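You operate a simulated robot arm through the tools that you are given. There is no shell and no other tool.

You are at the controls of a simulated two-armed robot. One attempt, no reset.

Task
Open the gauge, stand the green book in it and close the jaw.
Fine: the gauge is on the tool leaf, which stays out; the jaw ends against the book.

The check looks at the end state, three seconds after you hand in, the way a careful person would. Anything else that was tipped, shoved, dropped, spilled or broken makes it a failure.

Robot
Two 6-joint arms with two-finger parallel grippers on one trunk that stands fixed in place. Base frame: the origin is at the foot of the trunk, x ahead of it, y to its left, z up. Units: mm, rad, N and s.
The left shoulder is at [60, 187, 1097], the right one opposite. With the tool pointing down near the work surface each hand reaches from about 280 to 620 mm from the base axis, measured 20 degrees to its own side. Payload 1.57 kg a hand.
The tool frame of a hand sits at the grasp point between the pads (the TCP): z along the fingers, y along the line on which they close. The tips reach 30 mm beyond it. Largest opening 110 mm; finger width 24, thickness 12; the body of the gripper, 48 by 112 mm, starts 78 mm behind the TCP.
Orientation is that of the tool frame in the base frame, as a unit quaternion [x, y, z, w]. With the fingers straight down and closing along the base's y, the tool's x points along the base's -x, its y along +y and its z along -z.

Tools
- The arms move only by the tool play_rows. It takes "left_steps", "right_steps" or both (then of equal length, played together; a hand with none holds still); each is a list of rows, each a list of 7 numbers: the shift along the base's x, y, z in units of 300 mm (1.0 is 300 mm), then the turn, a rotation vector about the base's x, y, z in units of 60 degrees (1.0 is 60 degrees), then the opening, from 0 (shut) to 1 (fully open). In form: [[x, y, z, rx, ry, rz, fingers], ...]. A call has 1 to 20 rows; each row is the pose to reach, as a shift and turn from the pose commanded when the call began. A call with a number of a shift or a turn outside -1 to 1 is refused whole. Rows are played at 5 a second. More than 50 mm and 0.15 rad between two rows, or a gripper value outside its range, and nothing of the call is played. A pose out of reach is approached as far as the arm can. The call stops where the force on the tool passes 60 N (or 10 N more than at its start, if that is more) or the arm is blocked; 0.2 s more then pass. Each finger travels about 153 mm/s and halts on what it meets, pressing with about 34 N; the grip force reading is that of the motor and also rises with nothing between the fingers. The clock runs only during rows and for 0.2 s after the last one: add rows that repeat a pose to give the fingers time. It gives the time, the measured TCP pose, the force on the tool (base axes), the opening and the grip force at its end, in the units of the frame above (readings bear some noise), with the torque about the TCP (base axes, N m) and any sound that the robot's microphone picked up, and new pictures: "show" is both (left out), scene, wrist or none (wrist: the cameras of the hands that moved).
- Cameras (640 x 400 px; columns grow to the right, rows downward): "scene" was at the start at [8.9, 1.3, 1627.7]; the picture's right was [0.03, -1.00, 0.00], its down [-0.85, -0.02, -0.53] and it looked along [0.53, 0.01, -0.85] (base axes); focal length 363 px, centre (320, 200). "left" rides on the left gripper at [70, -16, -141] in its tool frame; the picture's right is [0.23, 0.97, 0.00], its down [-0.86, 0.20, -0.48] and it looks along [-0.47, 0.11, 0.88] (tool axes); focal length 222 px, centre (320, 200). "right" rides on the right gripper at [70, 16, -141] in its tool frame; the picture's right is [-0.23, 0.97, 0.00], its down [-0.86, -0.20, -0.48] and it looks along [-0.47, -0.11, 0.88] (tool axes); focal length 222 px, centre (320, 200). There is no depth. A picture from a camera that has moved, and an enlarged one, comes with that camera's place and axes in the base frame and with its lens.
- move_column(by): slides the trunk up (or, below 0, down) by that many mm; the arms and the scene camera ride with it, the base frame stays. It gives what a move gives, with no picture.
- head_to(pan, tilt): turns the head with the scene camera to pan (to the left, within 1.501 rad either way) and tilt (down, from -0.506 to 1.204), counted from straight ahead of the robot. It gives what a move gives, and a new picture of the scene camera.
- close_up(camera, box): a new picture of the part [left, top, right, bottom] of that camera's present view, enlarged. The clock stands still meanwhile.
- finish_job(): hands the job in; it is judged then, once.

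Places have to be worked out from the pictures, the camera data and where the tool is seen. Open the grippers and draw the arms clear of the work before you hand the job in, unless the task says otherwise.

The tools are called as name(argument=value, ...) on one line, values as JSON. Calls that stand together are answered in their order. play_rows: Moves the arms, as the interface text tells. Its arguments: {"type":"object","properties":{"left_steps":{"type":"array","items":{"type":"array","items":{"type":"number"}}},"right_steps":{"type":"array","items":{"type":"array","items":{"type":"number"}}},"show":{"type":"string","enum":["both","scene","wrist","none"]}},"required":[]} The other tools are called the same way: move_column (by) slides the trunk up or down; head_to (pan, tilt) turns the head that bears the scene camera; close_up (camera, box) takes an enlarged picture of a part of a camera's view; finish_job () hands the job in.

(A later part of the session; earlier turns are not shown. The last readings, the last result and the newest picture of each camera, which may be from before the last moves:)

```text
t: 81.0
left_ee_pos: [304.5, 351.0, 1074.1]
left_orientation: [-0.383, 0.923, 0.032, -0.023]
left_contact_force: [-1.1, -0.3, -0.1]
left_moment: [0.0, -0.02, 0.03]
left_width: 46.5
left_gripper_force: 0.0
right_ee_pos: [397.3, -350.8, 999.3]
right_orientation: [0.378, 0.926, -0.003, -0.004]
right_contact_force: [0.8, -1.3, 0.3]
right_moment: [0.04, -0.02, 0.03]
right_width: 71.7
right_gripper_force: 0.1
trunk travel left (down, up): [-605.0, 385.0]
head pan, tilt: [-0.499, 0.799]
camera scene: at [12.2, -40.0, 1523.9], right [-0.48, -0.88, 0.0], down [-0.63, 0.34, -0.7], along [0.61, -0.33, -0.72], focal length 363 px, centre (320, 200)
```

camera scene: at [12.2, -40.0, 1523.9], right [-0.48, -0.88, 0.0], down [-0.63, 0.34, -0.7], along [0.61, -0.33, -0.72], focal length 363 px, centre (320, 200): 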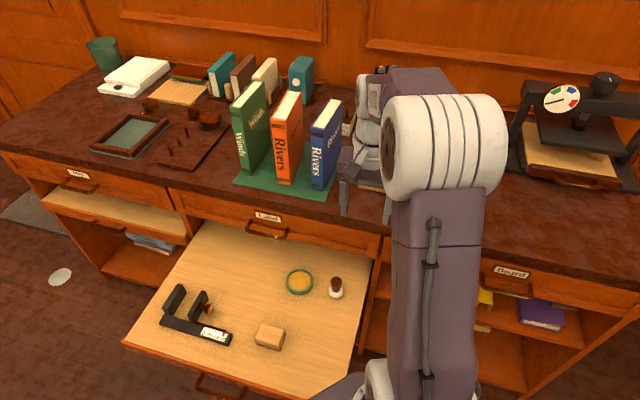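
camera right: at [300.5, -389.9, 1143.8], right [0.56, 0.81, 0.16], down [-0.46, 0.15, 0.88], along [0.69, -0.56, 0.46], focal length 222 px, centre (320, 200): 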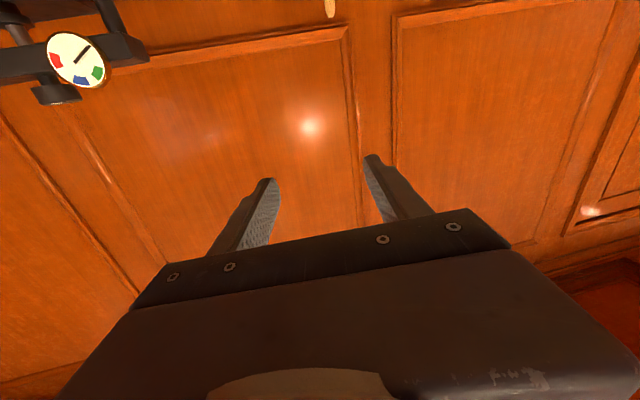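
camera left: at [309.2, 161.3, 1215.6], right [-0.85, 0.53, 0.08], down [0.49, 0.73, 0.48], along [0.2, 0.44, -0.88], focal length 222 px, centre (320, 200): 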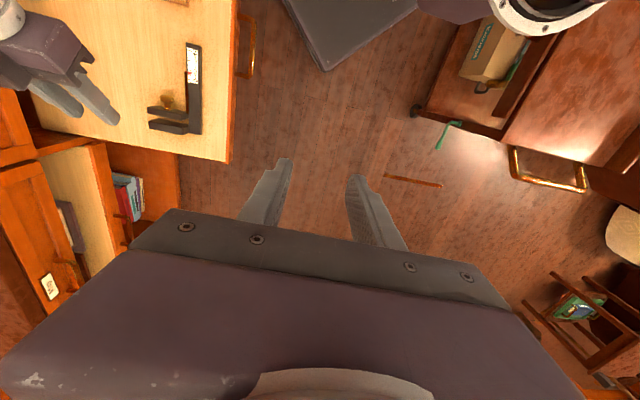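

Tool is straight down on the normal branch. Now I pitch it up toward the bench in two steps while moving left, keeping the wrist at a comfortable distance.

play_rows(right_steps=[[0.05, 0.05, 0.03, -0.08, -0.08, 0, 0.65], [0.1, 0.1, 0.05, -0.16, -0.16, 0, 0.65], [0.15, 0.15, 0.08, -0.24, -0.24, 0, 0.65], [0.2, 0.2, 0.11, -0.32, -0.32, 0, 0.65], [0.25, 0.25, 0.14, -0.4, -0.4, 0, 0.65], [0.3, 0.3, 0.16, -0.47, -0.47, 0, 0.65], [0.343, 0.337, 0.17, -0.53, -0.53, 0, 0.65]], show="none")

```text
t: 82.6
left_ee_pos: [305.9, 350.5, 1074.2]
left_orientation: [-0.383, 0.923, 0.031, -0.023]
left_contact_force: [0.0, -0.3, 1.5]
left_moment: [0.01, -0.03, -0.01]
left_width: 46.1
left_gripper_force: 0.1
right_ee_pos: [497.5, -251.2, 1049.8]
right_orientation: [0.35, 0.855, -0.151, 0.352]
right_contact_force: [-0.7, 0.3, 0.4]
right_moment: [-0.02, 0.01, -0.01]
right_width: 71.7
right_gripper_force: 0.1
trunk travel left (down, up): [-605.0, 385.0]
head pan, tilt: [-0.499, 0.799]
```

That went exactly as commanded. Second half of the pitch, moving to the pre-grasp in front of the green book.

play_rows(right_steps=[[0.07, 0.05, -0.02, -0.08, -0.08, 0, 0.65], [0.14, 0.11, -0.05, -0.16, -0.16, 0, 0.65], [0.21, 0.17, -0.08, -0.24, -0.24, 0, 0.65], [0.29, 0.23, -0.11, -0.32, -0.32, 0, 0.65], [0.36, 0.29, -0.14, -0.4, -0.4, 0, 0.65], [0.43, 0.34, -0.17, -0.47, -0.47, 0, 0.65], [0.49, 0.38, -0.19, -0.53, -0.53, 0, 0.65]], show="both")

```text
t: 84.2
left_ee_pos: [306.0, 350.2, 1074.9]
left_orientation: [-0.383, 0.923, 0.031, -0.022]
left_contact_force: [-0.8, -0.6, -0.2]
left_moment: [-0.02, -0.01, -0.01]
left_width: 46.1
left_gripper_force: 0.0
right_ee_pos: [645.6, -134.2, 995.2]
right_orientation: [0.269, 0.654, -0.276, 0.651]
right_contact_force: [-0.3, -0.5, -0.7]
right_moment: [-0.01, 0.0, -0.01]
right_width: 71.3
right_gripper_force: 0.0
trunk travel left (down, up): [-605.0, 385.0]
head pan, tilt: [-0.499, 0.799]
camera scene: at [12.3, -38.7, 1524.0], right [-0.48, -0.88, 0.0], down [-0.63, 0.34, -0.7], along [0.61, -0.33, -0.72], focal length 363 px, centre (320, 200)
camera right: at [557.3, -23.7, 925.1], right [0.7, 0.68, 0.22], down [-0.47, 0.21, 0.86], along [0.54, -0.7, 0.47], focal length 222 px, centre (320, 200)
```

scene: 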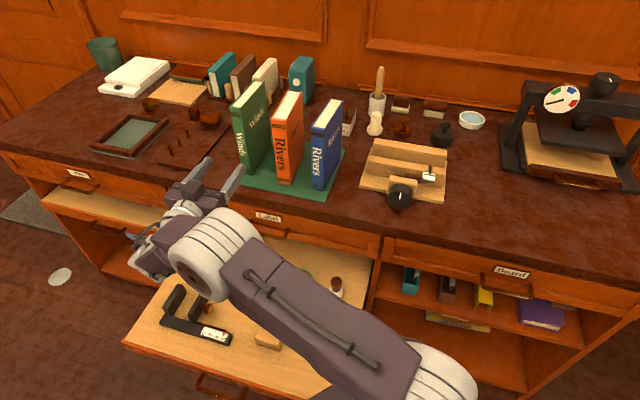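
right: 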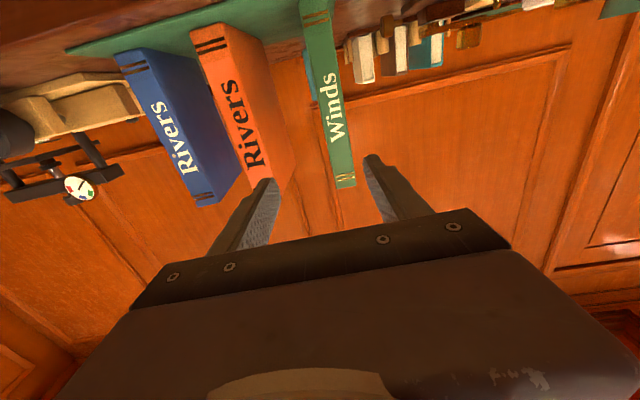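

Now the right hand faces the green book directly. I zoom in to measure the spine's lateral position.

close_up(camera="right", box=[240, 40, 440, 200])

close_up(camera="scene", box=[140, 60, 380, 220])

```text
2.50 times, centred on (340, 120) of right
camera zoom: at [557.3, -23.7, 925.1], right [0.7, 0.68, 0.22], down [-0.47, 0.21, 0.86], along [0.54, -0.7, 0.47], focal length 555 px, centre (270, 400)
```

zoom: 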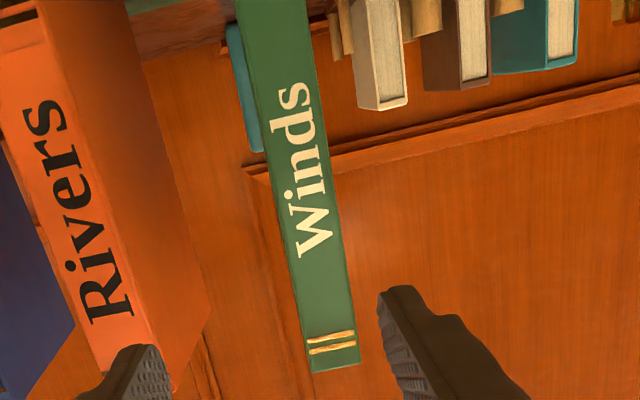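

```text
2.50 times, centred on (260, 140) of scene
camera zoom: at [12.3, -38.7, 1524.0], right [-0.48, -0.88, 0.0], down [-0.63, 0.34, -0.7], along [0.61, -0.33, -0.72], focal length 908 px, centre (470, 350)
```

zoom: 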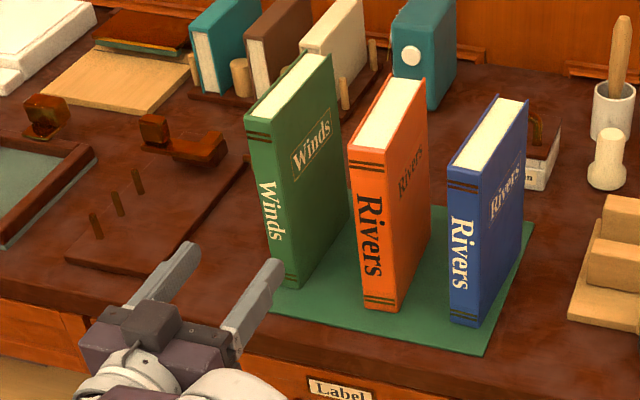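

Spine centre is at e≈-384, thickness about 26 mm. I shift left 22 mm and advance 80 mm toward it with the fingers 71 mm apart.

play_rows(right_steps=[[0.053, 0.053, -0.01, 0, 0, 0, 0.65], [0.115, -0.01, -0.015, 0, 0, 0, 0.65], [0.178, -0.073, -0.015, 0, 0, 0, 0.65], [0.241, -0.136, -0.015, 0, 0, 0, 0.65]], show="wrist")

close_up(camera="right", box=[220, 20, 420, 180])

```text
t: 85.2
left_ee_pos: [305.5, 350.6, 1074.8]
left_orientation: [-0.383, 0.923, 0.033, -0.023]
left_contact_force: [0.2, 1.2, -0.3]
left_moment: [0.01, -0.01, -0.03]
left_width: 46.2
left_gripper_force: 0.0
right_ee_pos: [718.1, -176.0, 990.3]
right_orientation: [0.27, 0.654, -0.276, 0.65]
right_contact_force: [-0.3, -0.4, -0.5]
right_moment: [-0.06, 0.01, 0.01]
right_width: 71.5
right_gripper_force: 0.1
trunk travel left (down, up): [-605.0, 385.0]
head pan, tilt: [-0.499, 0.799]
camera right: at [628.8, -64.7, 920.9], right [0.7, 0.69, 0.22], down [-0.47, 0.21, 0.86], along [0.54, -0.7, 0.47], focal length 222 px, centre (320, 200)
```

right: 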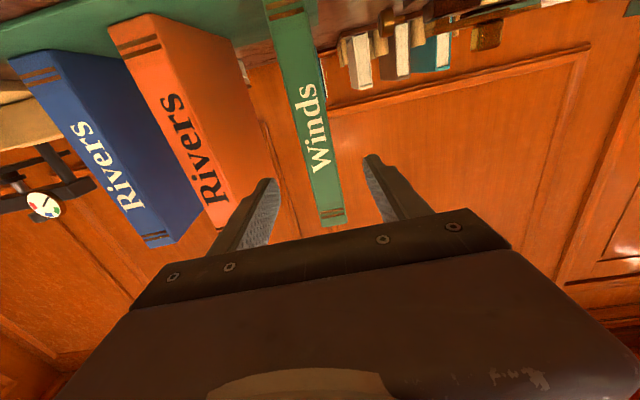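

```text
2.50 times, centred on (320, 100) of right
camera zoom: at [628.8, -64.7, 920.9], right [0.7, 0.69, 0.22], down [-0.47, 0.21, 0.86], along [0.54, -0.7, 0.47], focal length 555 px, centre (320, 450)
```

zoom: 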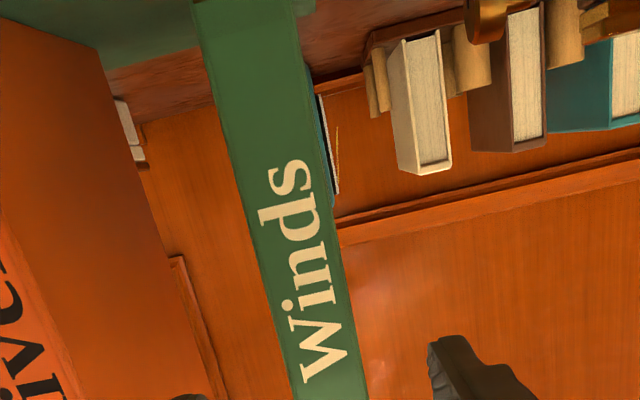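

Alignment is within ~1 mm (spine at e≈-383). I advance the remaining 66 mm so the fingers straddle the spine.

play_rows(right_steps=[[0.04, -0.04, 0, 0, 0, 0, 0.65], [0.08, -0.08, 0, 0, 0, 0, 0.65], [0.12, -0.12, 0, 0, 0, 0, 0.65], [0.1556, -0.1556, 0, 0, 0, 0, 0.65]], show="both")

```text
t: 86.2
left_ee_pos: [303.8, 349.7, 1074.5]
left_orientation: [-0.383, 0.923, 0.032, -0.022]
left_contact_force: [0.6, 0.0, 0.8]
left_moment: [0.0, 0.03, -0.03]
left_width: 46.2
left_gripper_force: 0.1
right_ee_pos: [748.0, -226.9, 989.5]
right_orientation: [0.27, 0.654, -0.276, 0.65]
right_contact_force: [-0.4, 0.1, 0.3]
right_moment: [0.02, -0.01, 0.0]
right_width: 71.4
right_gripper_force: 0.1
right hand out of reach, approached as far as the arm can: row 3, 4
trunk travel left (down, up): [-605.0, 385.0]
head pan, tilt: [-0.499, 0.799]
camera scene: at [11.7, -39.7, 1523.9], right [-0.48, -0.88, 0.0], down [-0.63, 0.34, -0.7], along [0.61, -0.33, -0.72], focal length 363 px, centre (320, 200)
camera right: at [658.9, -115.3, 919.7], right [0.7, 0.68, 0.22], down [-0.47, 0.21, 0.86], along [0.54, -0.7, 0.47], focal length 222 px, centre (320, 200)
```

scene: 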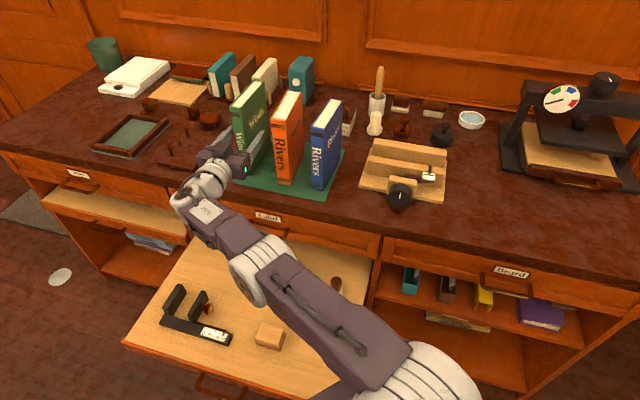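
right: 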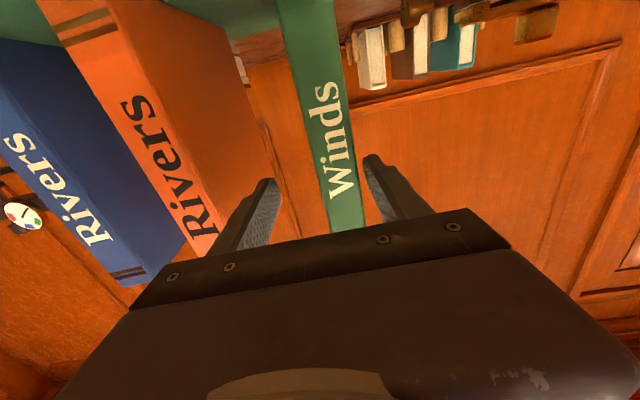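

The arm is at full stretch at n≈689 and drifted 15 mm to the right. Fitting the limits gives best reach with the trunk ~90 mm lower and the tool yawed a few degrees left. I back out a little first.

play_rows(right_steps=[[-0.02, 0.03, 0, 0, 0, 0, 0.65], [-0.05, 0.08, 0, 0, 0, 0, 0.65], [-0.09, 0.14, 0, 0, 0, 0, 0.65], [-0.14, 0.2, 0, 0, 0, 0, 0.65]], show="both")

```text
t: 87.2
left_ee_pos: [303.9, 351.8, 1074.8]
left_orientation: [-0.383, 0.923, 0.032, -0.022]
left_contact_force: [-0.3, -0.4, 1.2]
left_moment: [-0.02, 0.02, 0.02]
left_width: 46.1
left_gripper_force: 0.0
right_ee_pos: [705.3, -163.7, 991.5]
right_orientation: [0.268, 0.655, -0.276, 0.651]
right_contact_force: [-1.1, 0.5, 0.8]
right_moment: [-0.02, 0.01, 0.0]
right_width: 71.5
right_gripper_force: 0.1
trunk travel left (down, up): [-605.0, 385.0]
head pan, tilt: [-0.499, 0.799]
camera scene: at [10.6, -38.5, 1524.0], right [-0.48, -0.88, 0.0], down [-0.63, 0.34, -0.7], along [0.61, -0.33, -0.72], focal length 363 px, centre (320, 200)
camera right: at [617.0, -53.2, 921.4], right [0.7, 0.69, 0.22], down [-0.47, 0.21, 0.86], along [0.54, -0.7, 0.47], focal length 222 px, centre (320, 200)
```

scene: 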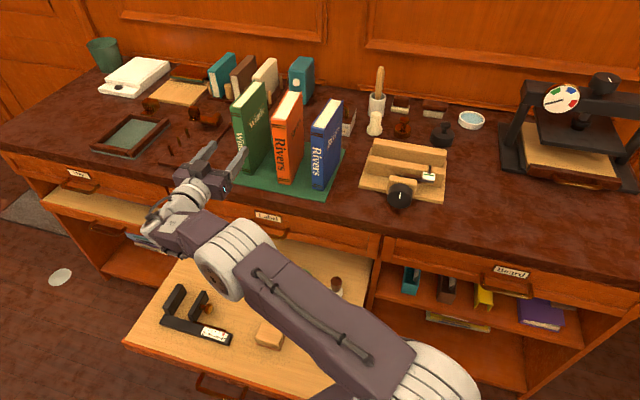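
right: 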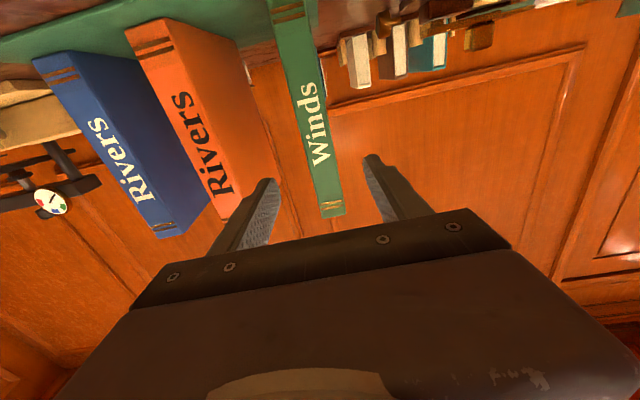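

Backing out worked normally. I lower the trunk 90 mm so the wrist is level with the shoulder pitch axis, which maximises reach.

move_column(by=-90)

play_rows(right_steps=[[0, 0, 0.1, 0, 0, 0.03, 0.65], [0, 0, 0.2, 0, 0, 0.07, 0.65], [0.002, 0.002, 0.29, 0, 0, 0.11, 0.65], [-0.005, -0.005, 0.3, 0, 0, 0.133, 0.65]], show="wrist")

```text
t: 88.5
left_ee_pos: [304.7, 350.2, 985.0]
left_orientation: [-0.383, 0.923, 0.031, -0.023]
left_contact_force: [0.1, -0.9, 0.1]
left_moment: [-0.04, 0.03, 0.07]
left_width: 46.1
left_gripper_force: 0.0
right_ee_pos: [705.7, -164.3, 901.2]
right_orientation: [0.27, 0.654, -0.277, 0.65]
right_contact_force: [0.1, 0.4, 0.3]
right_moment: [0.01, -0.03, 0.0]
right_width: 71.6
right_gripper_force: 0.0
trunk travel left (down, up): [-515.0, 475.0]
head pan, tilt: [-0.499, 0.799]
```

```text
t: 89.5
left_ee_pos: [305.3, 351.2, 984.1]
left_orientation: [-0.383, 0.923, 0.031, -0.022]
left_contact_force: [0.6, 0.2, 0.4]
left_moment: [0.0, -0.03, 0.02]
left_width: 46.4
left_gripper_force: 0.0
right_ee_pos: [706.2, -165.9, 991.3]
right_orientation: [0.224, 0.672, -0.23, 0.668]
right_contact_force: [-0.1, 0.8, 0.2]
right_moment: [-0.02, -0.03, -0.01]
right_width: 71.6
right_gripper_force: 0.1
trunk travel left (down, up): [-515.0, 475.0]
head pan, tilt: [-0.499, 0.799]
camera right: at [601.5, -67.9, 921.2], right [0.59, 0.78, 0.22], down [-0.49, 0.14, 0.86], along [0.64, -0.62, 0.47], focal length 222 px, centre (320, 200)
```

right: 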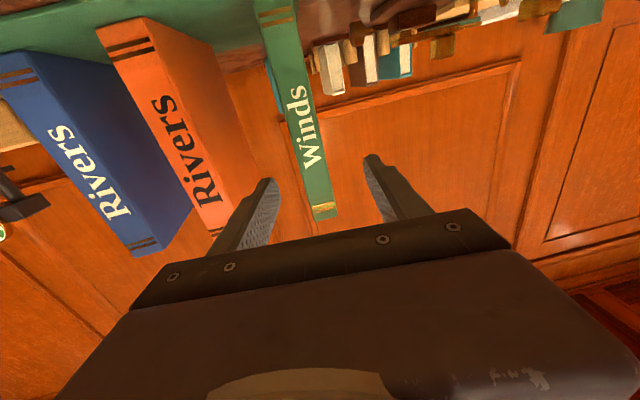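

Now tool yaw is about 8° off the bench normal. I advance 85 mm along the normal to straddle the spine.

play_rows(right_steps=[[0.04, -0.04, 0, 0, 0, 0, 0.65], [0.08, -0.08, 0, 0, 0, 0, 0.65], [0.12, -0.122, 0, 0, 0, 0, 0.65], [0.16, -0.164, 0, 0, 0, 0, 0.65], [0.198, -0.2027, 0, 0, 0, 0, 0.65]], show="both")

close_up(camera="right", box=[220, 40, 440, 240])

```text
t: 90.7
left_ee_pos: [305.0, 350.7, 985.5]
left_orientation: [-0.382, 0.923, 0.032, -0.022]
left_contact_force: [0.2, 0.4, -0.2]
left_moment: [0.02, -0.02, 0.03]
left_width: 46.1
left_gripper_force: 0.1
right_ee_pos: [766.3, -226.3, 991.0]
right_orientation: [0.224, 0.671, -0.23, 0.668]
right_contact_force: [0.0, 0.0, 0.0]
right_moment: [0.0, -0.01, 0.0]
right_width: 71.4
right_gripper_force: 0.0
trunk travel left (down, up): [-515.0, 475.0]
head pan, tilt: [-0.499, 0.799]
camera scene: at [11.6, -39.6, 1433.9], right [-0.48, -0.88, 0.0], down [-0.63, 0.34, -0.7], along [0.61, -0.33, -0.72], focal length 363 px, centre (320, 200)
camera right: at [662.4, -129.2, 921.9], right [0.59, 0.77, 0.22], down [-0.49, 0.14, 0.86], along [0.63, -0.62, 0.47], focal length 222 px, centre (320, 200)
```

scene: 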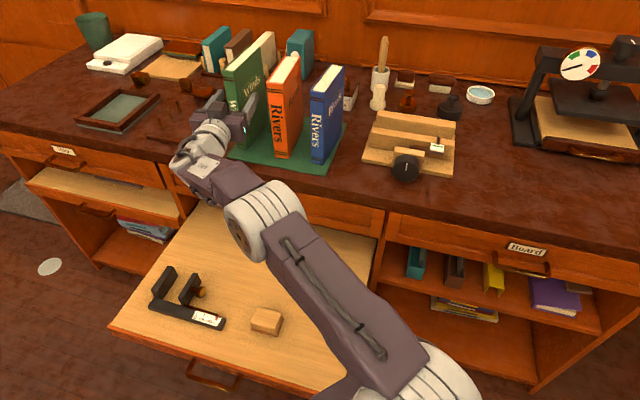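
right: 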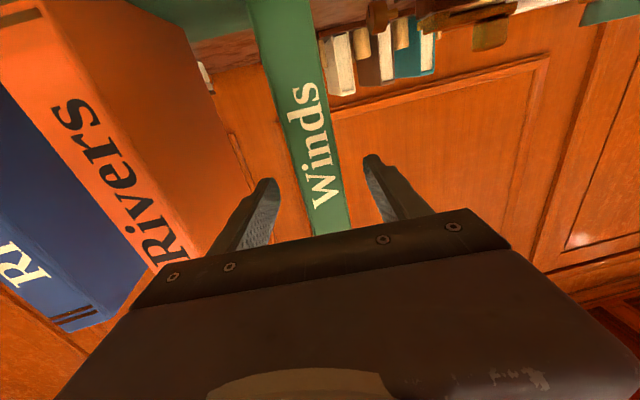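

```text
2.00 times, centred on (330, 140) of right
camera zoom: at [662.4, -129.2, 921.9], right [0.59, 0.77, 0.22], down [-0.49, 0.14, 0.86], along [0.63, -0.62, 0.47], focal length 444 px, centre (300, 320)
```

zoom: 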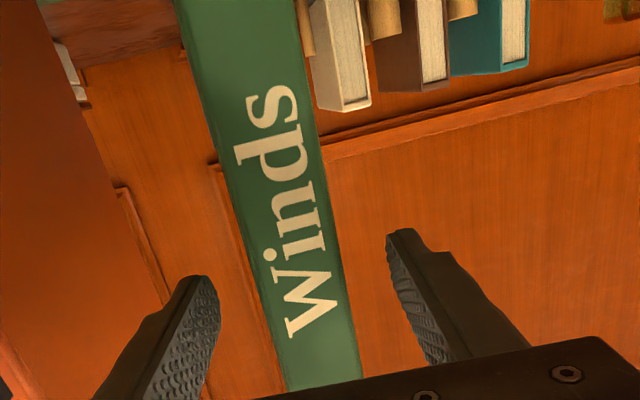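

Book is centred between the fingers with ~35 mm overlap and no reach warning. Closing the right gripper on it.

play_rows(right_steps=[[0, 0, 0, 0, 0, 0, 0.5], [0, 0, 0, 0, 0, 0, 0.38], [0, 0, 0, 0, 0, 0, 0.28], [0, 0, 0, 0, 0, 0, 0.15], [0, 0, 0, 0, 0, 0, 0.1], [0, 0, 0, 0, 0, 0, 0.1]], show="both")

close_up(camera="scene", box=[180, 30, 380, 180])

```text
t: 92.0
left_ee_pos: [304.5, 351.3, 985.9]
left_orientation: [-0.383, 0.923, 0.031, -0.022]
left_contact_force: [-0.1, 0.3, 0.0]
left_moment: [-0.02, -0.01, 0.01]
left_width: 45.8
left_gripper_force: 0.1
right_ee_pos: [766.4, -226.5, 991.2]
right_orientation: [0.224, 0.671, -0.23, 0.668]
right_contact_force: [1.5, 0.7, 0.9]
right_moment: [0.34, 0.04, -0.03]
right_width: 29.7
right_gripper_force: 33.9
trunk travel left (down, up): [-515.0, 475.0]
head pan, tilt: [-0.499, 0.799]
camera scene: at [11.4, -39.1, 1434.0], right [-0.48, -0.88, 0.0], down [-0.63, 0.34, -0.7], along [0.61, -0.33, -0.72], focal length 363 px, centre (320, 200)
camera right: at [662.1, -128.6, 922.0], right [0.59, 0.77, 0.22], down [-0.49, 0.14, 0.86], along [0.63, -0.62, 0.47], focal length 222 px, centre (320, 200)
```

scene: 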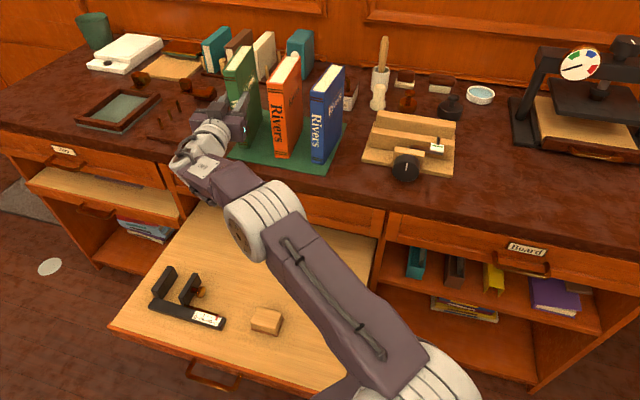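
right: 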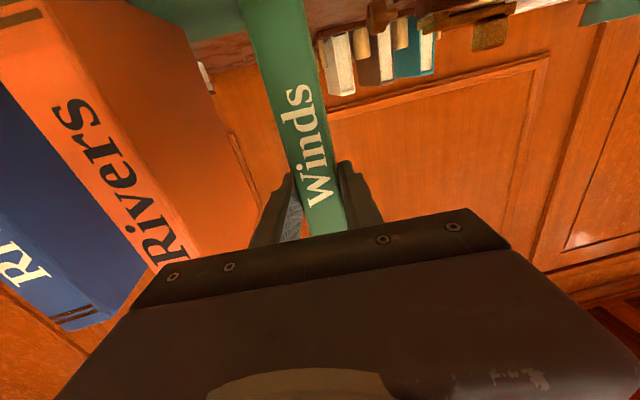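

```text
2.67 times, centred on (280, 105) of scene
camera zoom: at [11.4, -39.1, 1434.0], right [-0.48, -0.88, 0.0], down [-0.63, 0.34, -0.7], along [0.61, -0.33, -0.72], focal length 968 px, centre (427, 453)
```

zoom: 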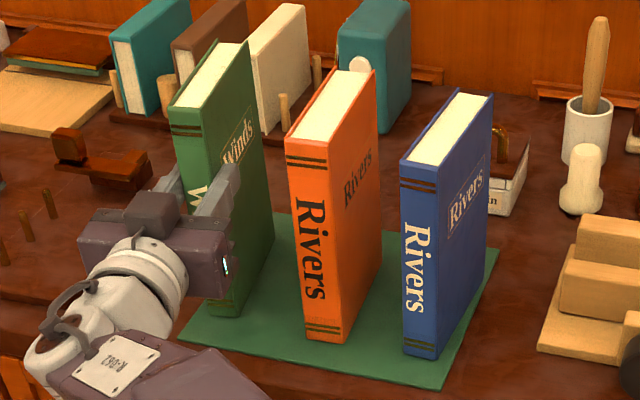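

Book gripped (29.7 mm thick, 34 N) and still upright. I lift it gently 45 mm.

play_rows(right_steps=[[0, 0, 0.02, 0, 0, 0, 0.1], [0, 0, 0.05, 0, 0, 0, 0.1], [0, 0, 0.08, 0, 0, 0, 0.1], [0, 0, 0.11, 0, 0, 0, 0.1], [0, 0, 0.15, 0, 0, 0, 0.1]], show="both")

close_up(camera="scene", box=[180, 30, 380, 180])

```text
t: 93.2
left_ee_pos: [304.8, 351.0, 985.3]
left_orientation: [-0.383, 0.923, 0.032, -0.024]
left_contact_force: [-0.3, -0.5, -0.9]
left_moment: [0.02, 0.01, 0.0]
left_width: 46.2
left_gripper_force: 0.1
right_ee_pos: [765.8, -227.5, 1034.3]
right_orientation: [0.224, 0.672, -0.231, 0.667]
right_contact_force: [1.3, -0.3, -5.6]
right_moment: [0.21, 0.26, 0.03]
right_width: 30.2
right_gripper_force: 34.1
trunk travel left (down, up): [-515.0, 475.0]
head pan, tilt: [-0.499, 0.799]
camera scene: at [12.1, -39.5, 1433.9], right [-0.48, -0.88, 0.0], down [-0.63, 0.34, -0.7], along [0.61, -0.33, -0.72], focal length 363 px, centre (320, 200)
camera right: at [662.4, -129.0, 965.0], right [0.59, 0.77, 0.22], down [-0.49, 0.14, 0.86], along [0.63, -0.62, 0.46], focal length 222 px, centre (320, 200)
```

scene: 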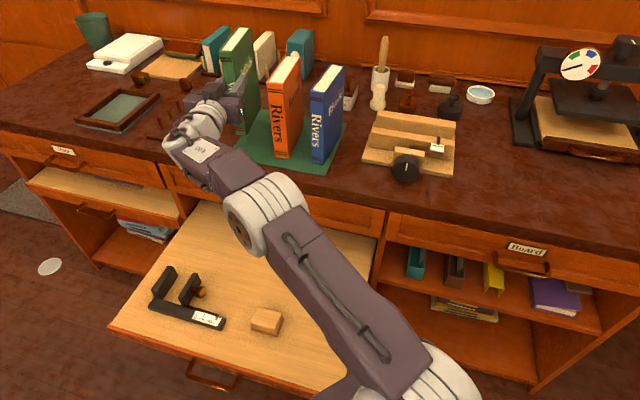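
right: 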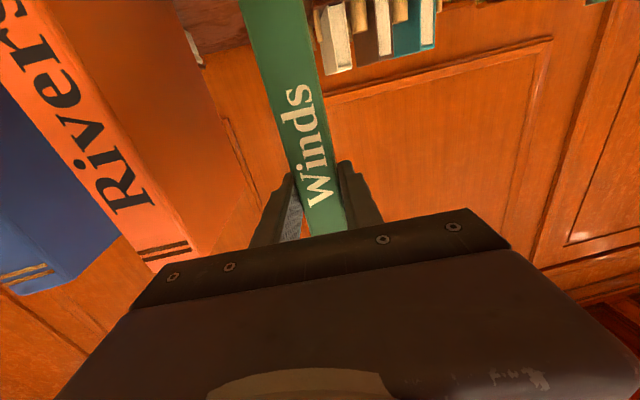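

```text
2.67 times, centred on (280, 105) of scene
camera zoom: at [12.1, -39.5, 1433.9], right [-0.48, -0.88, 0.0], down [-0.63, 0.34, -0.7], along [0.61, -0.33, -0.72], focal length 968 px, centre (427, 453)
```

zoom: 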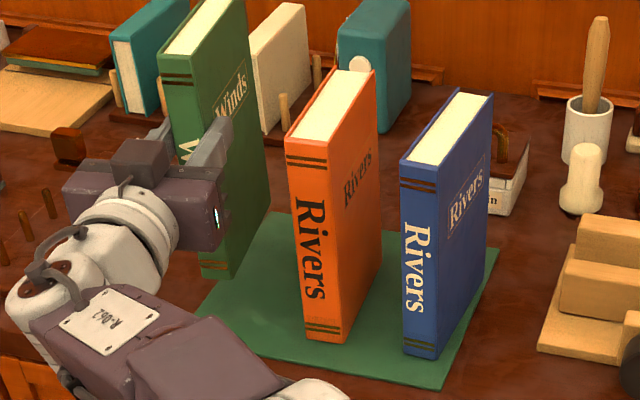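

Book lifted cleanly without drooping (~0.57 kg). I retreat it from the table along the normal, restoring the yaw.

play_rows(right_steps=[[-0.05, 0.05, 0.02, 0, 0, 0, 0.1], [-0.11, 0.11, 0.03, 0, 0, -0.03, 0.1], [-0.17, 0.175, 0.03, 0, 0, -0.06, 0.1], [-0.23, 0.24, 0.03, 0, 0, -0.09, 0.1], [-0.28, 0.29, 0.03, 0, 0, -0.115, 0.1], [-0.33, 0.341, 0.03, 0, 0, -0.133, 0.1]], show="both")

```text
t: 94.7
left_ee_pos: [304.6, 351.4, 984.3]
left_orientation: [-0.383, 0.923, 0.032, -0.022]
left_contact_force: [0.1, 0.5, -0.6]
left_moment: [0.02, -0.04, 0.01]
left_width: 46.0
left_gripper_force: 0.1
right_ee_pos: [664.4, -124.9, 1042.4]
right_orientation: [0.27, 0.654, -0.276, 0.65]
right_contact_force: [-1.2, 1.2, -5.1]
right_moment: [0.29, 0.24, 0.0]
right_width: 30.0
right_gripper_force: 34.3
trunk travel left (down, up): [-515.0, 475.0]
head pan, tilt: [-0.499, 0.799]
camera scene: at [11.5, -38.6, 1434.0], right [-0.48, -0.88, 0.0], down [-0.63, 0.34, -0.7], along [0.61, -0.33, -0.72], focal length 363 px, centre (320, 200)
camera right: at [575.9, -13.5, 973.7], right [0.7, 0.68, 0.22], down [-0.47, 0.21, 0.86], along [0.54, -0.7, 0.47], focal length 222 px, centre (320, 200)
```

scene: 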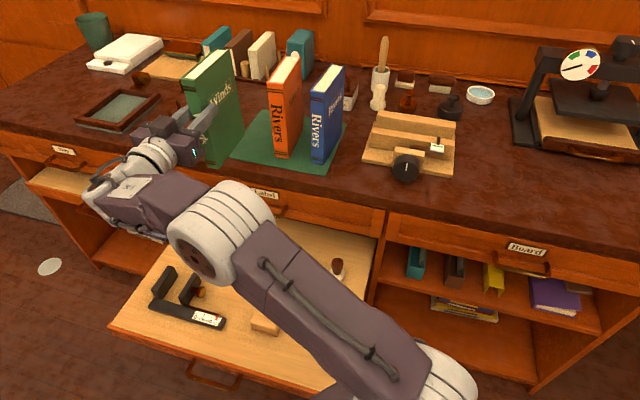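
right: 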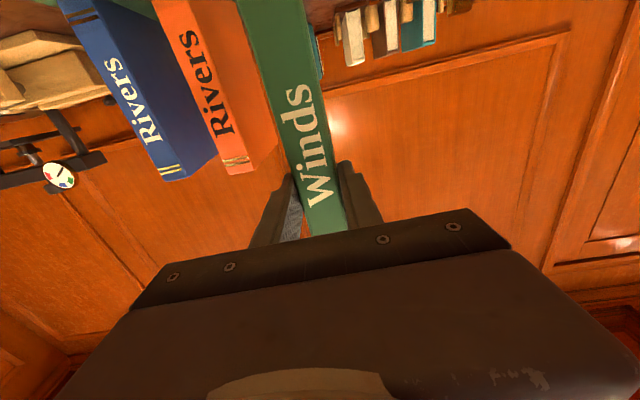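

Retreating on track. I continue back and slightly right so the book clears the table edge completely (TCP to n≈440, e≈-290).

play_rows(right_steps=[[-0.1, 0.05, 0, 0, 0, 0, 0.1], [-0.2, 0.09, 0, 0, 0, 0, 0.1], [-0.3, 0.1, 0, 0, 0, 0, 0.1], [-0.4, 0.08, 0, 0, 0, 0, 0.1], [-0.494, 0.063, 0, 0, 0, 0, 0.1]], show="scene")

```text
t: 95.8
left_ee_pos: [304.0, 350.7, 984.3]
left_orientation: [-0.383, 0.923, 0.033, -0.022]
left_contact_force: [0.0, 0.3, 0.5]
left_moment: [0.0, 0.0, 0.0]
left_width: 46.1
left_gripper_force: 0.0
right_ee_pos: [518.4, -105.4, 1044.5]
right_orientation: [0.27, 0.654, -0.275, 0.651]
right_contact_force: [-0.1, 0.0, -5.3]
right_moment: [0.27, 0.25, -0.03]
right_width: 30.0
right_gripper_force: 33.8
trunk travel left (down, up): [-515.0, 475.0]
head pan, tilt: [-0.499, 0.799]
camera scene: at [11.1, -39.5, 1433.9], right [-0.48, -0.88, 0.0], down [-0.63, 0.34, -0.7], along [0.61, -0.33, -0.72], focal length 363 px, centre (320, 200)
```

scene: 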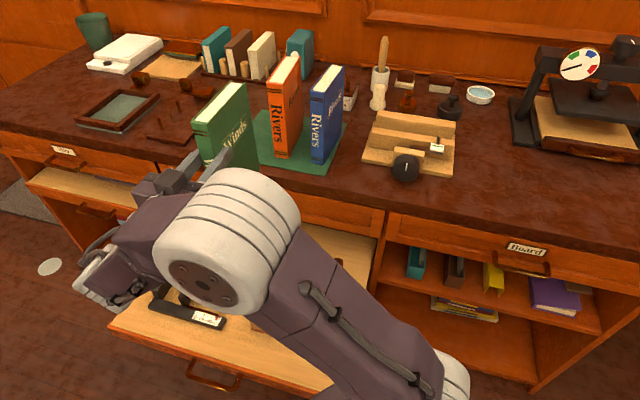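

The book is clear of the table at n≈441. I lower the trunk 240 mm to bring it down over the leaf.

move_column(by=-240)

head_to(pan=-0.45, tilt=0.85)

close_up(camera="right", box=[0, 0, 640, 400])

close_up(camera="left", box=[0, 0, 640, 400])

```text
t: 98.3
left_ee_pos: [303.7, 351.8, 743.2]
left_orientation: [-0.383, 0.923, 0.032, -0.022]
left_contact_force: [0.0, 0.1, 0.4]
left_moment: [-0.02, -0.03, -0.03]
left_width: 46.2
left_gripper_force: 0.0
right_ee_pos: [516.7, -104.8, 804.0]
right_orientation: [0.27, 0.654, -0.277, 0.65]
right_contact_force: [-0.1, -0.3, -6.5]
right_moment: [0.21, 0.21, 0.01]
right_width: 30.0
right_gripper_force: 33.7
trunk travel left (down, up): [-275.0, 715.0]
head pan, tilt: [-0.499, 0.799]
```

```text
t: 99.0
left_ee_pos: [304.2, 351.8, 743.3]
left_orientation: [-0.383, 0.923, 0.032, -0.022]
left_contact_force: [-0.5, -0.7, 1.0]
left_moment: [0.03, -0.03, -0.02]
left_width: 46.2
left_gripper_force: 0.1
right_ee_pos: [517.8, -105.6, 803.4]
right_orientation: [0.27, 0.654, -0.276, 0.65]
right_contact_force: [1.1, -0.5, -5.6]
right_moment: [0.25, 0.23, 0.01]
right_width: 29.9
right_gripper_force: 33.8
trunk travel left (down, up): [-275.0, 715.0]
head pan, tilt: [-0.45, 0.85]
camera scene: at [11.3, -34.8, 1189.9], right [-0.44, -0.9, 0.0], down [-0.68, 0.33, -0.66], along [0.59, -0.29, -0.75], focal length 363 px, centre (320, 200)
```

scene: 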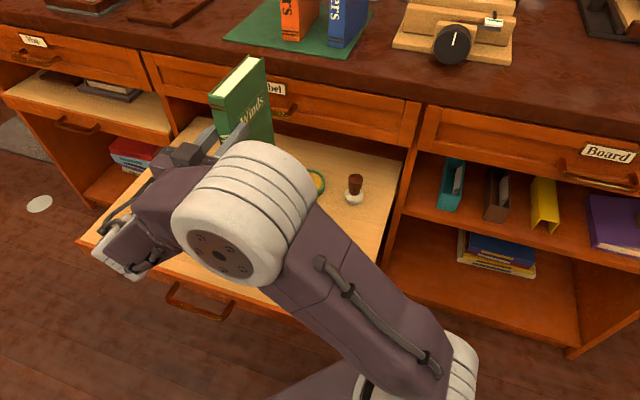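

```text
1.00 times, centred on (320, 200) of right (not enlarged: the box is as wide or as high as the picture)
camera zoom: at [428.5, 6.1, 734.6], right [0.7, 0.68, 0.22], down [-0.47, 0.21, 0.86], along [0.54, -0.7, 0.47], focal length 222 px, centre (320, 200)
```

zoom: 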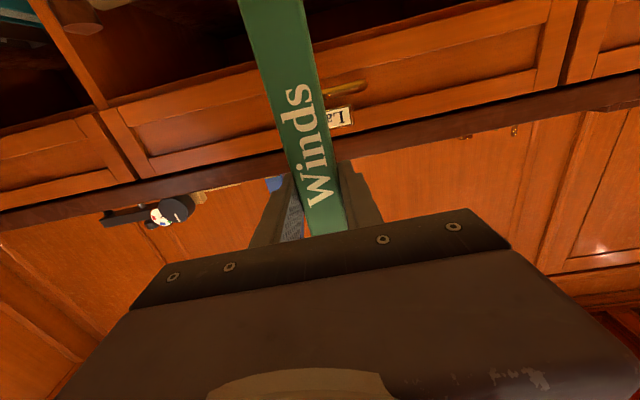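

```text
1.00 times, centred on (320, 200) of left (not enlarged: the box is as wide or as high as the picture)
camera zoom: at [276.8, 283.6, 885.0], right [-0.85, 0.53, 0.08], down [0.49, 0.73, 0.48], along [0.19, 0.44, -0.88], focal length 222 px, centre (320, 200)
```

zoom: 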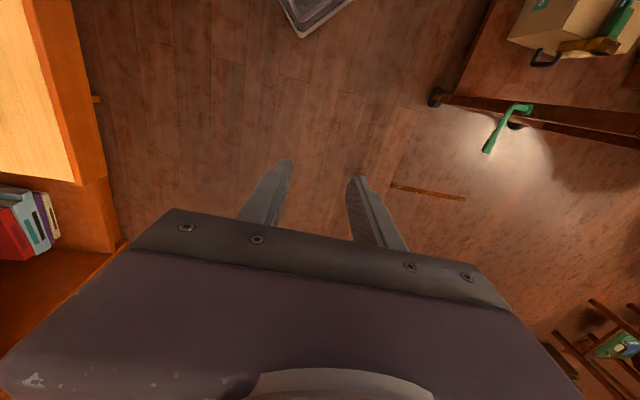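

The book hangs over the middle of the leaf, bottom about 80 mm above it. I lower it 68 mm first.

play_rows(right_steps=[[0, 0, -0.05, 0, 0, 0, 0.1], [0, 0, -0.1, 0, 0, 0, 0.1], [0, 0, -0.15, 0, 0, 0, 0.1], [0, 0, -0.2, 0, 0, 0, 0.1], [0, 0, -0.227, 0, 0, 0, 0.1]], show="both")

```text
t: 100.2
left_ee_pos: [303.7, 351.7, 743.2]
left_orientation: [-0.382, 0.923, 0.032, -0.023]
left_contact_force: [-0.5, 0.6, 0.2]
left_moment: [0.01, 0.0, -0.01]
left_width: 46.0
left_gripper_force: 0.2
right_ee_pos: [517.5, -105.4, 734.7]
right_orientation: [0.27, 0.654, -0.276, 0.65]
right_contact_force: [-0.3, 0.2, -5.1]
right_moment: [0.28, 0.25, 0.03]
right_width: 30.0
right_gripper_force: 34.2
trunk travel left (down, up): [-275.0, 715.0]
head pan, tilt: [-0.45, 0.85]
camera scene: at [11.4, -34.7, 1189.9], right [-0.44, -0.9, 0.0], down [-0.68, 0.33, -0.66], along [0.59, -0.29, -0.75], focal length 363 px, centre (320, 200)
camera right: at [428.7, 6.3, 666.1], right [0.7, 0.68, 0.22], down [-0.47, 0.21, 0.86], along [0.54, -0.7, 0.47], focal length 222 px, centre (320, 200)
```

scene: 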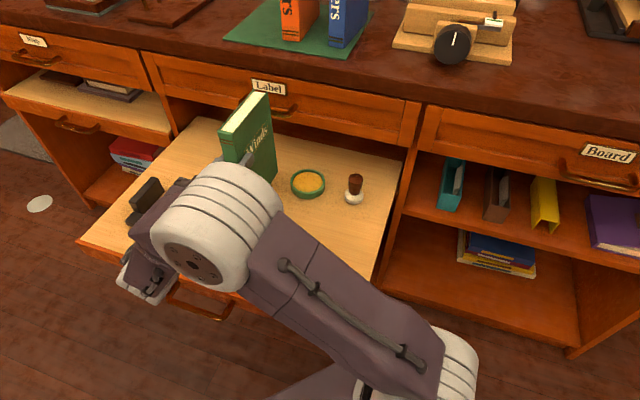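
right: 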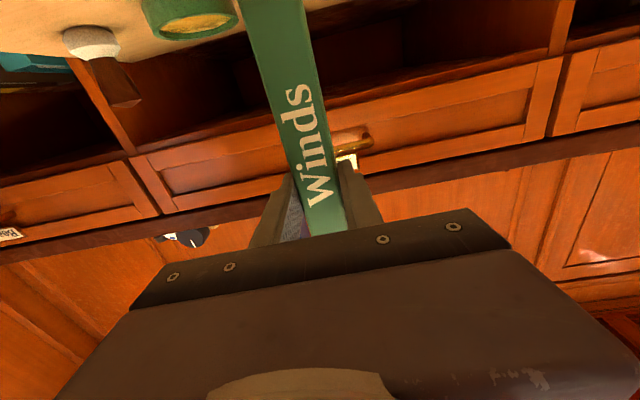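

Close to the leaf now, with clearance to the dish. I lower in small steps watching the vertical force for touchdown.

play_rows(right_steps=[[0, 0, -0.012, 0, 0, 0, 0.1], [0, 0, -0.024, 0, 0, 0, 0.1], [0, 0, -0.03, 0, 0, 0, 0.1]], show="none")

play_rows(right_steps=[[0, 0, -0.005, 0, 0, 0, 0.1], [0, 0, -0.01, 0, 0, 0, 0.1]], show="wrist")

```text
t: 101.0
left_ee_pos: [304.4, 350.6, 744.8]
left_orientation: [-0.383, 0.923, 0.033, -0.022]
left_contact_force: [-1.1, 0.8, -0.1]
left_moment: [0.04, -0.02, 0.02]
left_width: 46.0
left_gripper_force: 0.0
right_ee_pos: [518.0, -104.0, 726.9]
right_orientation: [0.271, 0.654, -0.276, 0.65]
right_contact_force: [0.6, -0.1, -5.7]
right_moment: [0.25, 0.24, -0.02]
right_width: 29.6
right_gripper_force: 34.0
trunk travel left (down, up): [-275.0, 715.0]
head pan, tilt: [-0.45, 0.85]
```

```text
t: 101.6
left_ee_pos: [305.1, 350.4, 744.6]
left_orientation: [-0.383, 0.923, 0.032, -0.023]
left_contact_force: [0.4, 0.1, -0.6]
left_moment: [0.01, 0.03, 0.01]
left_width: 46.2
left_gripper_force: 0.1
right_ee_pos: [517.5, -104.5, 724.2]
right_orientation: [0.27, 0.654, -0.276, 0.65]
right_contact_force: [-0.4, 0.3, -6.1]
right_moment: [0.27, 0.24, -0.02]
right_width: 29.8
right_gripper_force: 34.5
trunk travel left (down, up): [-275.0, 715.0]
head pan, tilt: [-0.45, 0.85]
camera right: at [428.4, 6.2, 654.8], right [0.7, 0.68, 0.22], down [-0.47, 0.21, 0.86], along [0.54, -0.7, 0.47], focal length 222 px, centre (320, 200)
```

right: 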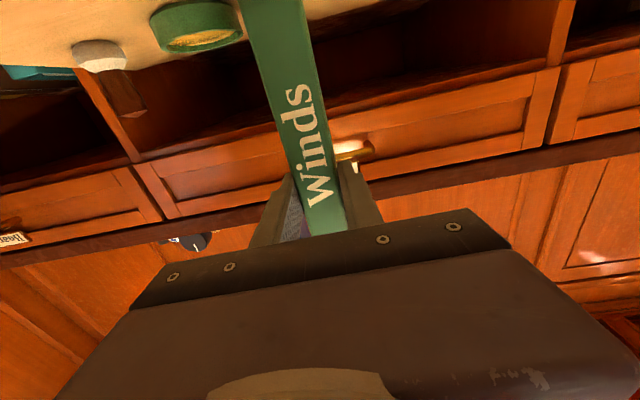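

Still hanging (weight about 6 N on the tool). I continue down in 3 mm steps.

play_rows(right_steps=[[0, 0, -0.005, 0, 0, 0, 0.1], [0, 0, -0.01, 0, 0, 0, 0.1]], show="none")

play_rows(right_steps=[[0, 0, -0.005, 0, 0, 0, 0.1], [0, 0, -0.01, 0, 0, 0, 0.1]], show="none")

```text
t: 102.2
left_ee_pos: [304.8, 350.6, 743.4]
left_orientation: [-0.384, 0.923, 0.032, -0.022]
left_contact_force: [0.1, -0.6, -0.4]
left_moment: [0.02, 0.0, 0.01]
left_width: 46.1
left_gripper_force: 0.0
right_ee_pos: [517.6, -105.4, 720.3]
right_orientation: [0.271, 0.654, -0.277, 0.65]
right_contact_force: [0.1, 0.4, -5.8]
right_moment: [0.24, 0.25, 0.0]
right_width: 29.9
right_gripper_force: 33.9
trunk travel left (down, up): [-275.0, 715.0]
head pan, tilt: [-0.45, 0.85]
```

```text
t: 102.8
left_ee_pos: [304.4, 350.5, 745.7]
left_orientation: [-0.383, 0.923, 0.032, -0.023]
left_contact_force: [-0.2, 0.8, -0.1]
left_moment: [-0.03, -0.01, 0.04]
left_width: 46.4
left_gripper_force: 0.1
right_ee_pos: [515.8, -105.5, 716.4]
right_orientation: [0.27, 0.654, -0.275, 0.651]
right_contact_force: [0.5, 0.2, -4.7]
right_moment: [0.24, 0.24, -0.06]
right_width: 29.6
right_gripper_force: 33.9
trunk travel left (down, up): [-275.0, 715.0]
head pan, tilt: [-0.45, 0.85]
```

play_rows(right_steps=[[0, 0, -0.005, 0, 0, 0, 0.1], [0, 0, -0.01, 0, 0, 0, 0.1]], show="wrist")

close_up(camera="scene", box=[180, 70, 380, 220])

```text
t: 103.4
left_ee_pos: [304.7, 350.8, 743.8]
left_orientation: [-0.383, 0.923, 0.033, -0.023]
left_contact_force: [0.3, 0.2, 0.2]
left_moment: [-0.02, 0.02, 0.0]
left_width: 46.1
left_gripper_force: 0.2
right_ee_pos: [517.0, -103.8, 714.6]
right_orientation: [0.271, 0.654, -0.276, 0.651]
right_contact_force: [-0.2, -0.6, -5.6]
right_moment: [0.23, 0.24, 0.01]
right_width: 30.0
right_gripper_force: 33.5
trunk travel left (down, up): [-275.0, 715.0]
head pan, tilt: [-0.45, 0.85]
camera right: at [428.4, 6.4, 645.4], right [0.7, 0.68, 0.22], down [-0.47, 0.21, 0.86], along [0.54, -0.7, 0.47], focal length 222 px, centre (320, 200)
```

right: 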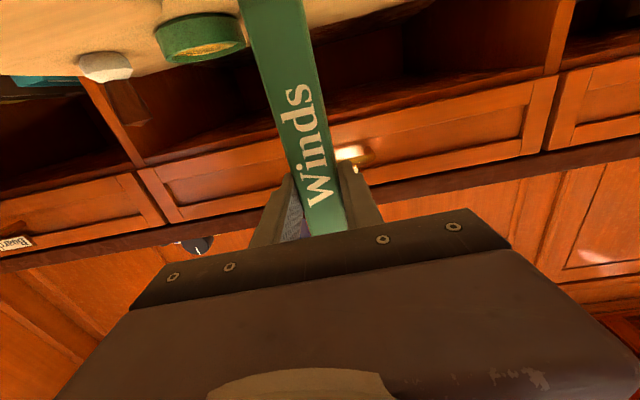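

```text
2.67 times, centred on (280, 145) of scene
camera zoom: at [11.4, -34.7, 1189.9], right [-0.44, -0.9, 0.0], down [-0.68, 0.33, -0.66], along [0.59, -0.29, -0.75], focal length 968 px, centre (427, 347)
```

zoom: 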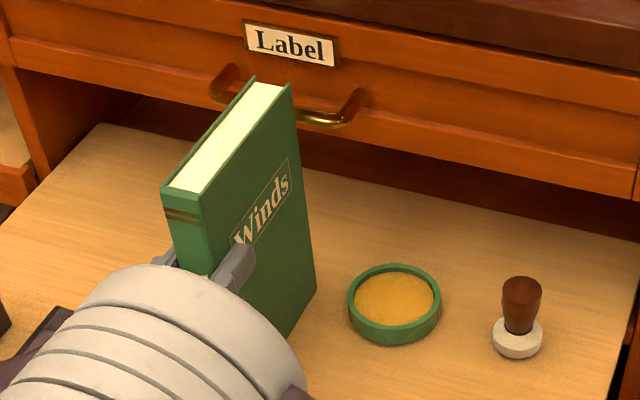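

Not touching yet. I keep lowering in small steps.

play_rows(right_steps=[[0, 0, -0.005, 0, 0, 0, 0.1], [0, 0, -0.01, 0, 0, 0, 0.1], [0, 0, -0.015, 0, 0, 0, 0.1]], show="none")

play_rows(right_steps=[[0, 0, -0.004, 0, 0, 0, 0.1], [0, 0, -0.008, 0, 0, 0, 0.1]], show="none")

```text
t: 104.2
left_ee_pos: [302.9, 350.2, 745.2]
left_orientation: [-0.382, 0.923, 0.032, -0.023]
left_contact_force: [0.5, -0.9, -0.2]
left_moment: [0.03, 0.02, 0.01]
left_width: 46.3
left_gripper_force: 0.0
right_ee_pos: [517.5, -103.8, 712.6]
right_orientation: [0.27, 0.653, -0.275, 0.652]
right_contact_force: [1.9, 0.9, 5.5]
right_moment: [0.44, -0.14, -0.02]
right_width: 29.8
right_gripper_force: 34.0
trunk travel left (down, up): [-275.0, 715.0]
head pan, tilt: [-0.45, 0.85]
```

```text
t: 104.8
left_ee_pos: [302.9, 351.1, 745.6]
left_orientation: [-0.383, 0.923, 0.031, -0.021]
left_contact_force: [-0.2, 0.0, -0.1]
left_moment: [0.03, 0.02, -0.02]
left_width: 45.9
left_gripper_force: 0.1
right_ee_pos: [514.4, -103.4, 712.2]
right_orientation: [0.271, 0.651, -0.275, 0.654]
right_contact_force: [3.5, 1.0, 29.4]
right_moment: [0.7, -0.22, -0.05]
right_width: 29.8
right_gripper_force: 34.2
trunk travel left (down, up): [-275.0, 715.0]
head pan, tilt: [-0.45, 0.85]
```

Touchdown at TCP z≈712.5. I relieve the pressure by ~2.5 mm, then open the right fingers to set the book standing on the leaf.

play_rows(right_steps=[[0, 0, 0.008, 0, 0, 0, 0.1], [0, 0, 0.008, 0, 0, 0, 0.1]], show="none")

play_rows(right_steps=[[0, 0, 0, 0, 0, 0, 0.3], [0, 0, 0, 0, 0, 0, 0.45], [0, 0, 0, 0, 0, 0, 0.6], [0, 0, 0, 0, 0, 0, 0.65]], show="both")

```text
t: 105.4
left_ee_pos: [303.3, 350.2, 744.9]
left_orientation: [-0.383, 0.923, 0.03, -0.022]
left_contact_force: [-0.5, 0.2, -0.3]
left_moment: [-0.01, -0.01, -0.01]
left_width: 46.2
left_gripper_force: 0.0
right_ee_pos: [515.3, -104.0, 712.3]
right_orientation: [0.27, 0.653, -0.275, 0.652]
right_contact_force: [3.9, 3.1, 19.2]
right_moment: [0.42, -1.07, 0.14]
right_width: 29.8
right_gripper_force: 33.8
trunk travel left (down, up): [-275.0, 715.0]
head pan, tilt: [-0.45, 0.85]
```

```text
t: 106.4
left_ee_pos: [304.9, 350.9, 744.2]
left_orientation: [-0.383, 0.923, 0.031, -0.022]
left_contact_force: [-0.4, 0.0, -1.0]
left_moment: [-0.01, 0.01, -0.01]
left_width: 46.0
left_gripper_force: 0.1
right_ee_pos: [516.8, -104.8, 710.8]
right_orientation: [0.269, 0.655, -0.276, 0.65]
right_contact_force: [-0.4, -0.4, -0.7]
right_moment: [-0.02, 0.01, 0.02]
right_width: 71.5
right_gripper_force: 0.1
trunk travel left (down, up): [-275.0, 715.0]
head pan, tilt: [-0.45, 0.85]
camera scene: at [10.7, -34.6, 1189.9], right [-0.44, -0.9, 0.0], down [-0.68, 0.33, -0.66], along [0.59, -0.29, -0.75], focal length 363 px, centre (320, 200)
camera right: at [427.5, 6.3, 641.7], right [0.7, 0.68, 0.22], down [-0.47, 0.21, 0.86], along [0.54, -0.7, 0.47], focal length 222 px, centre (320, 200)
```

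scene: 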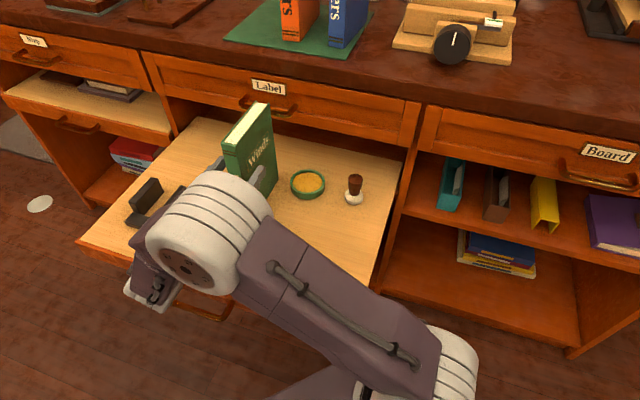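
right: 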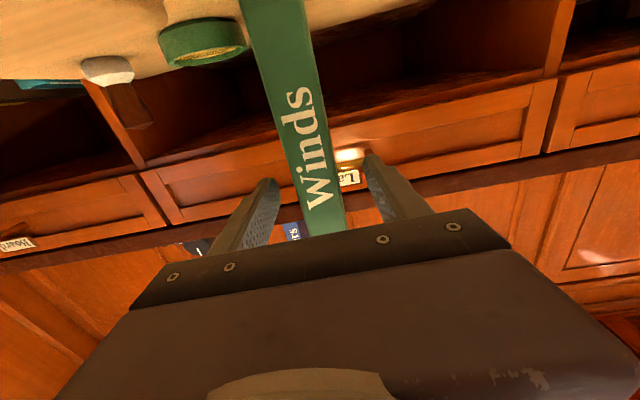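

The book stands on the leaf by itself. I withdraw the right fingers straight back from it.

play_rows(right_steps=[[-0.03, 0.03, 0, 0, 0, 0, 0.65], [-0.07, 0.07, 0, 0, 0, 0, 0.65], [-0.11, 0.11, 0, 0, 0, 0, 0.65], [-0.16, 0.16, 0, 0, 0, 0, 0.65], [-0.19, 0.19, 0.02, 0, 0, 0, 0.65]], show="both")

```text
t: 107.6
left_ee_pos: [303.6, 351.7, 744.6]
left_orientation: [-0.382, 0.923, 0.031, -0.023]
left_contact_force: [0.6, 0.2, 0.5]
left_moment: [0.02, 0.01, 0.0]
left_width: 46.0
left_gripper_force: 0.1
right_ee_pos: [458.9, -47.9, 717.1]
right_orientation: [0.271, 0.654, -0.277, 0.65]
right_contact_force: [-0.1, -0.6, -0.2]
right_moment: [-0.06, -0.01, -0.02]
right_width: 71.5
right_gripper_force: 0.1
trunk travel left (down, up): [-275.0, 715.0]
head pan, tilt: [-0.45, 0.85]
camera scene: at [10.5, -34.5, 1189.9], right [-0.44, -0.9, 0.0], down [-0.68, 0.33, -0.66], along [0.59, -0.29, -0.75], focal length 363 px, centre (320, 200)
camera right: at [370.6, 64.0, 646.9], right [0.7, 0.68, 0.22], down [-0.47, 0.21, 0.86], along [0.54, -0.7, 0.47], focal length 222 px, centre (320, 200)
```

scene: 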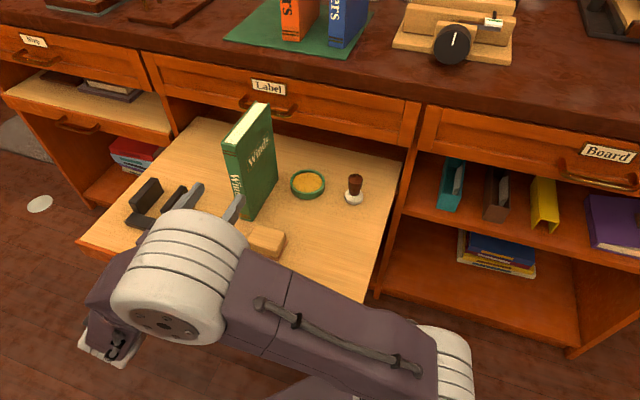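
right: 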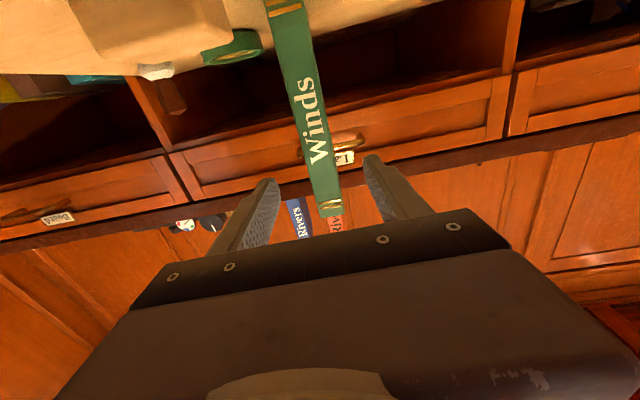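

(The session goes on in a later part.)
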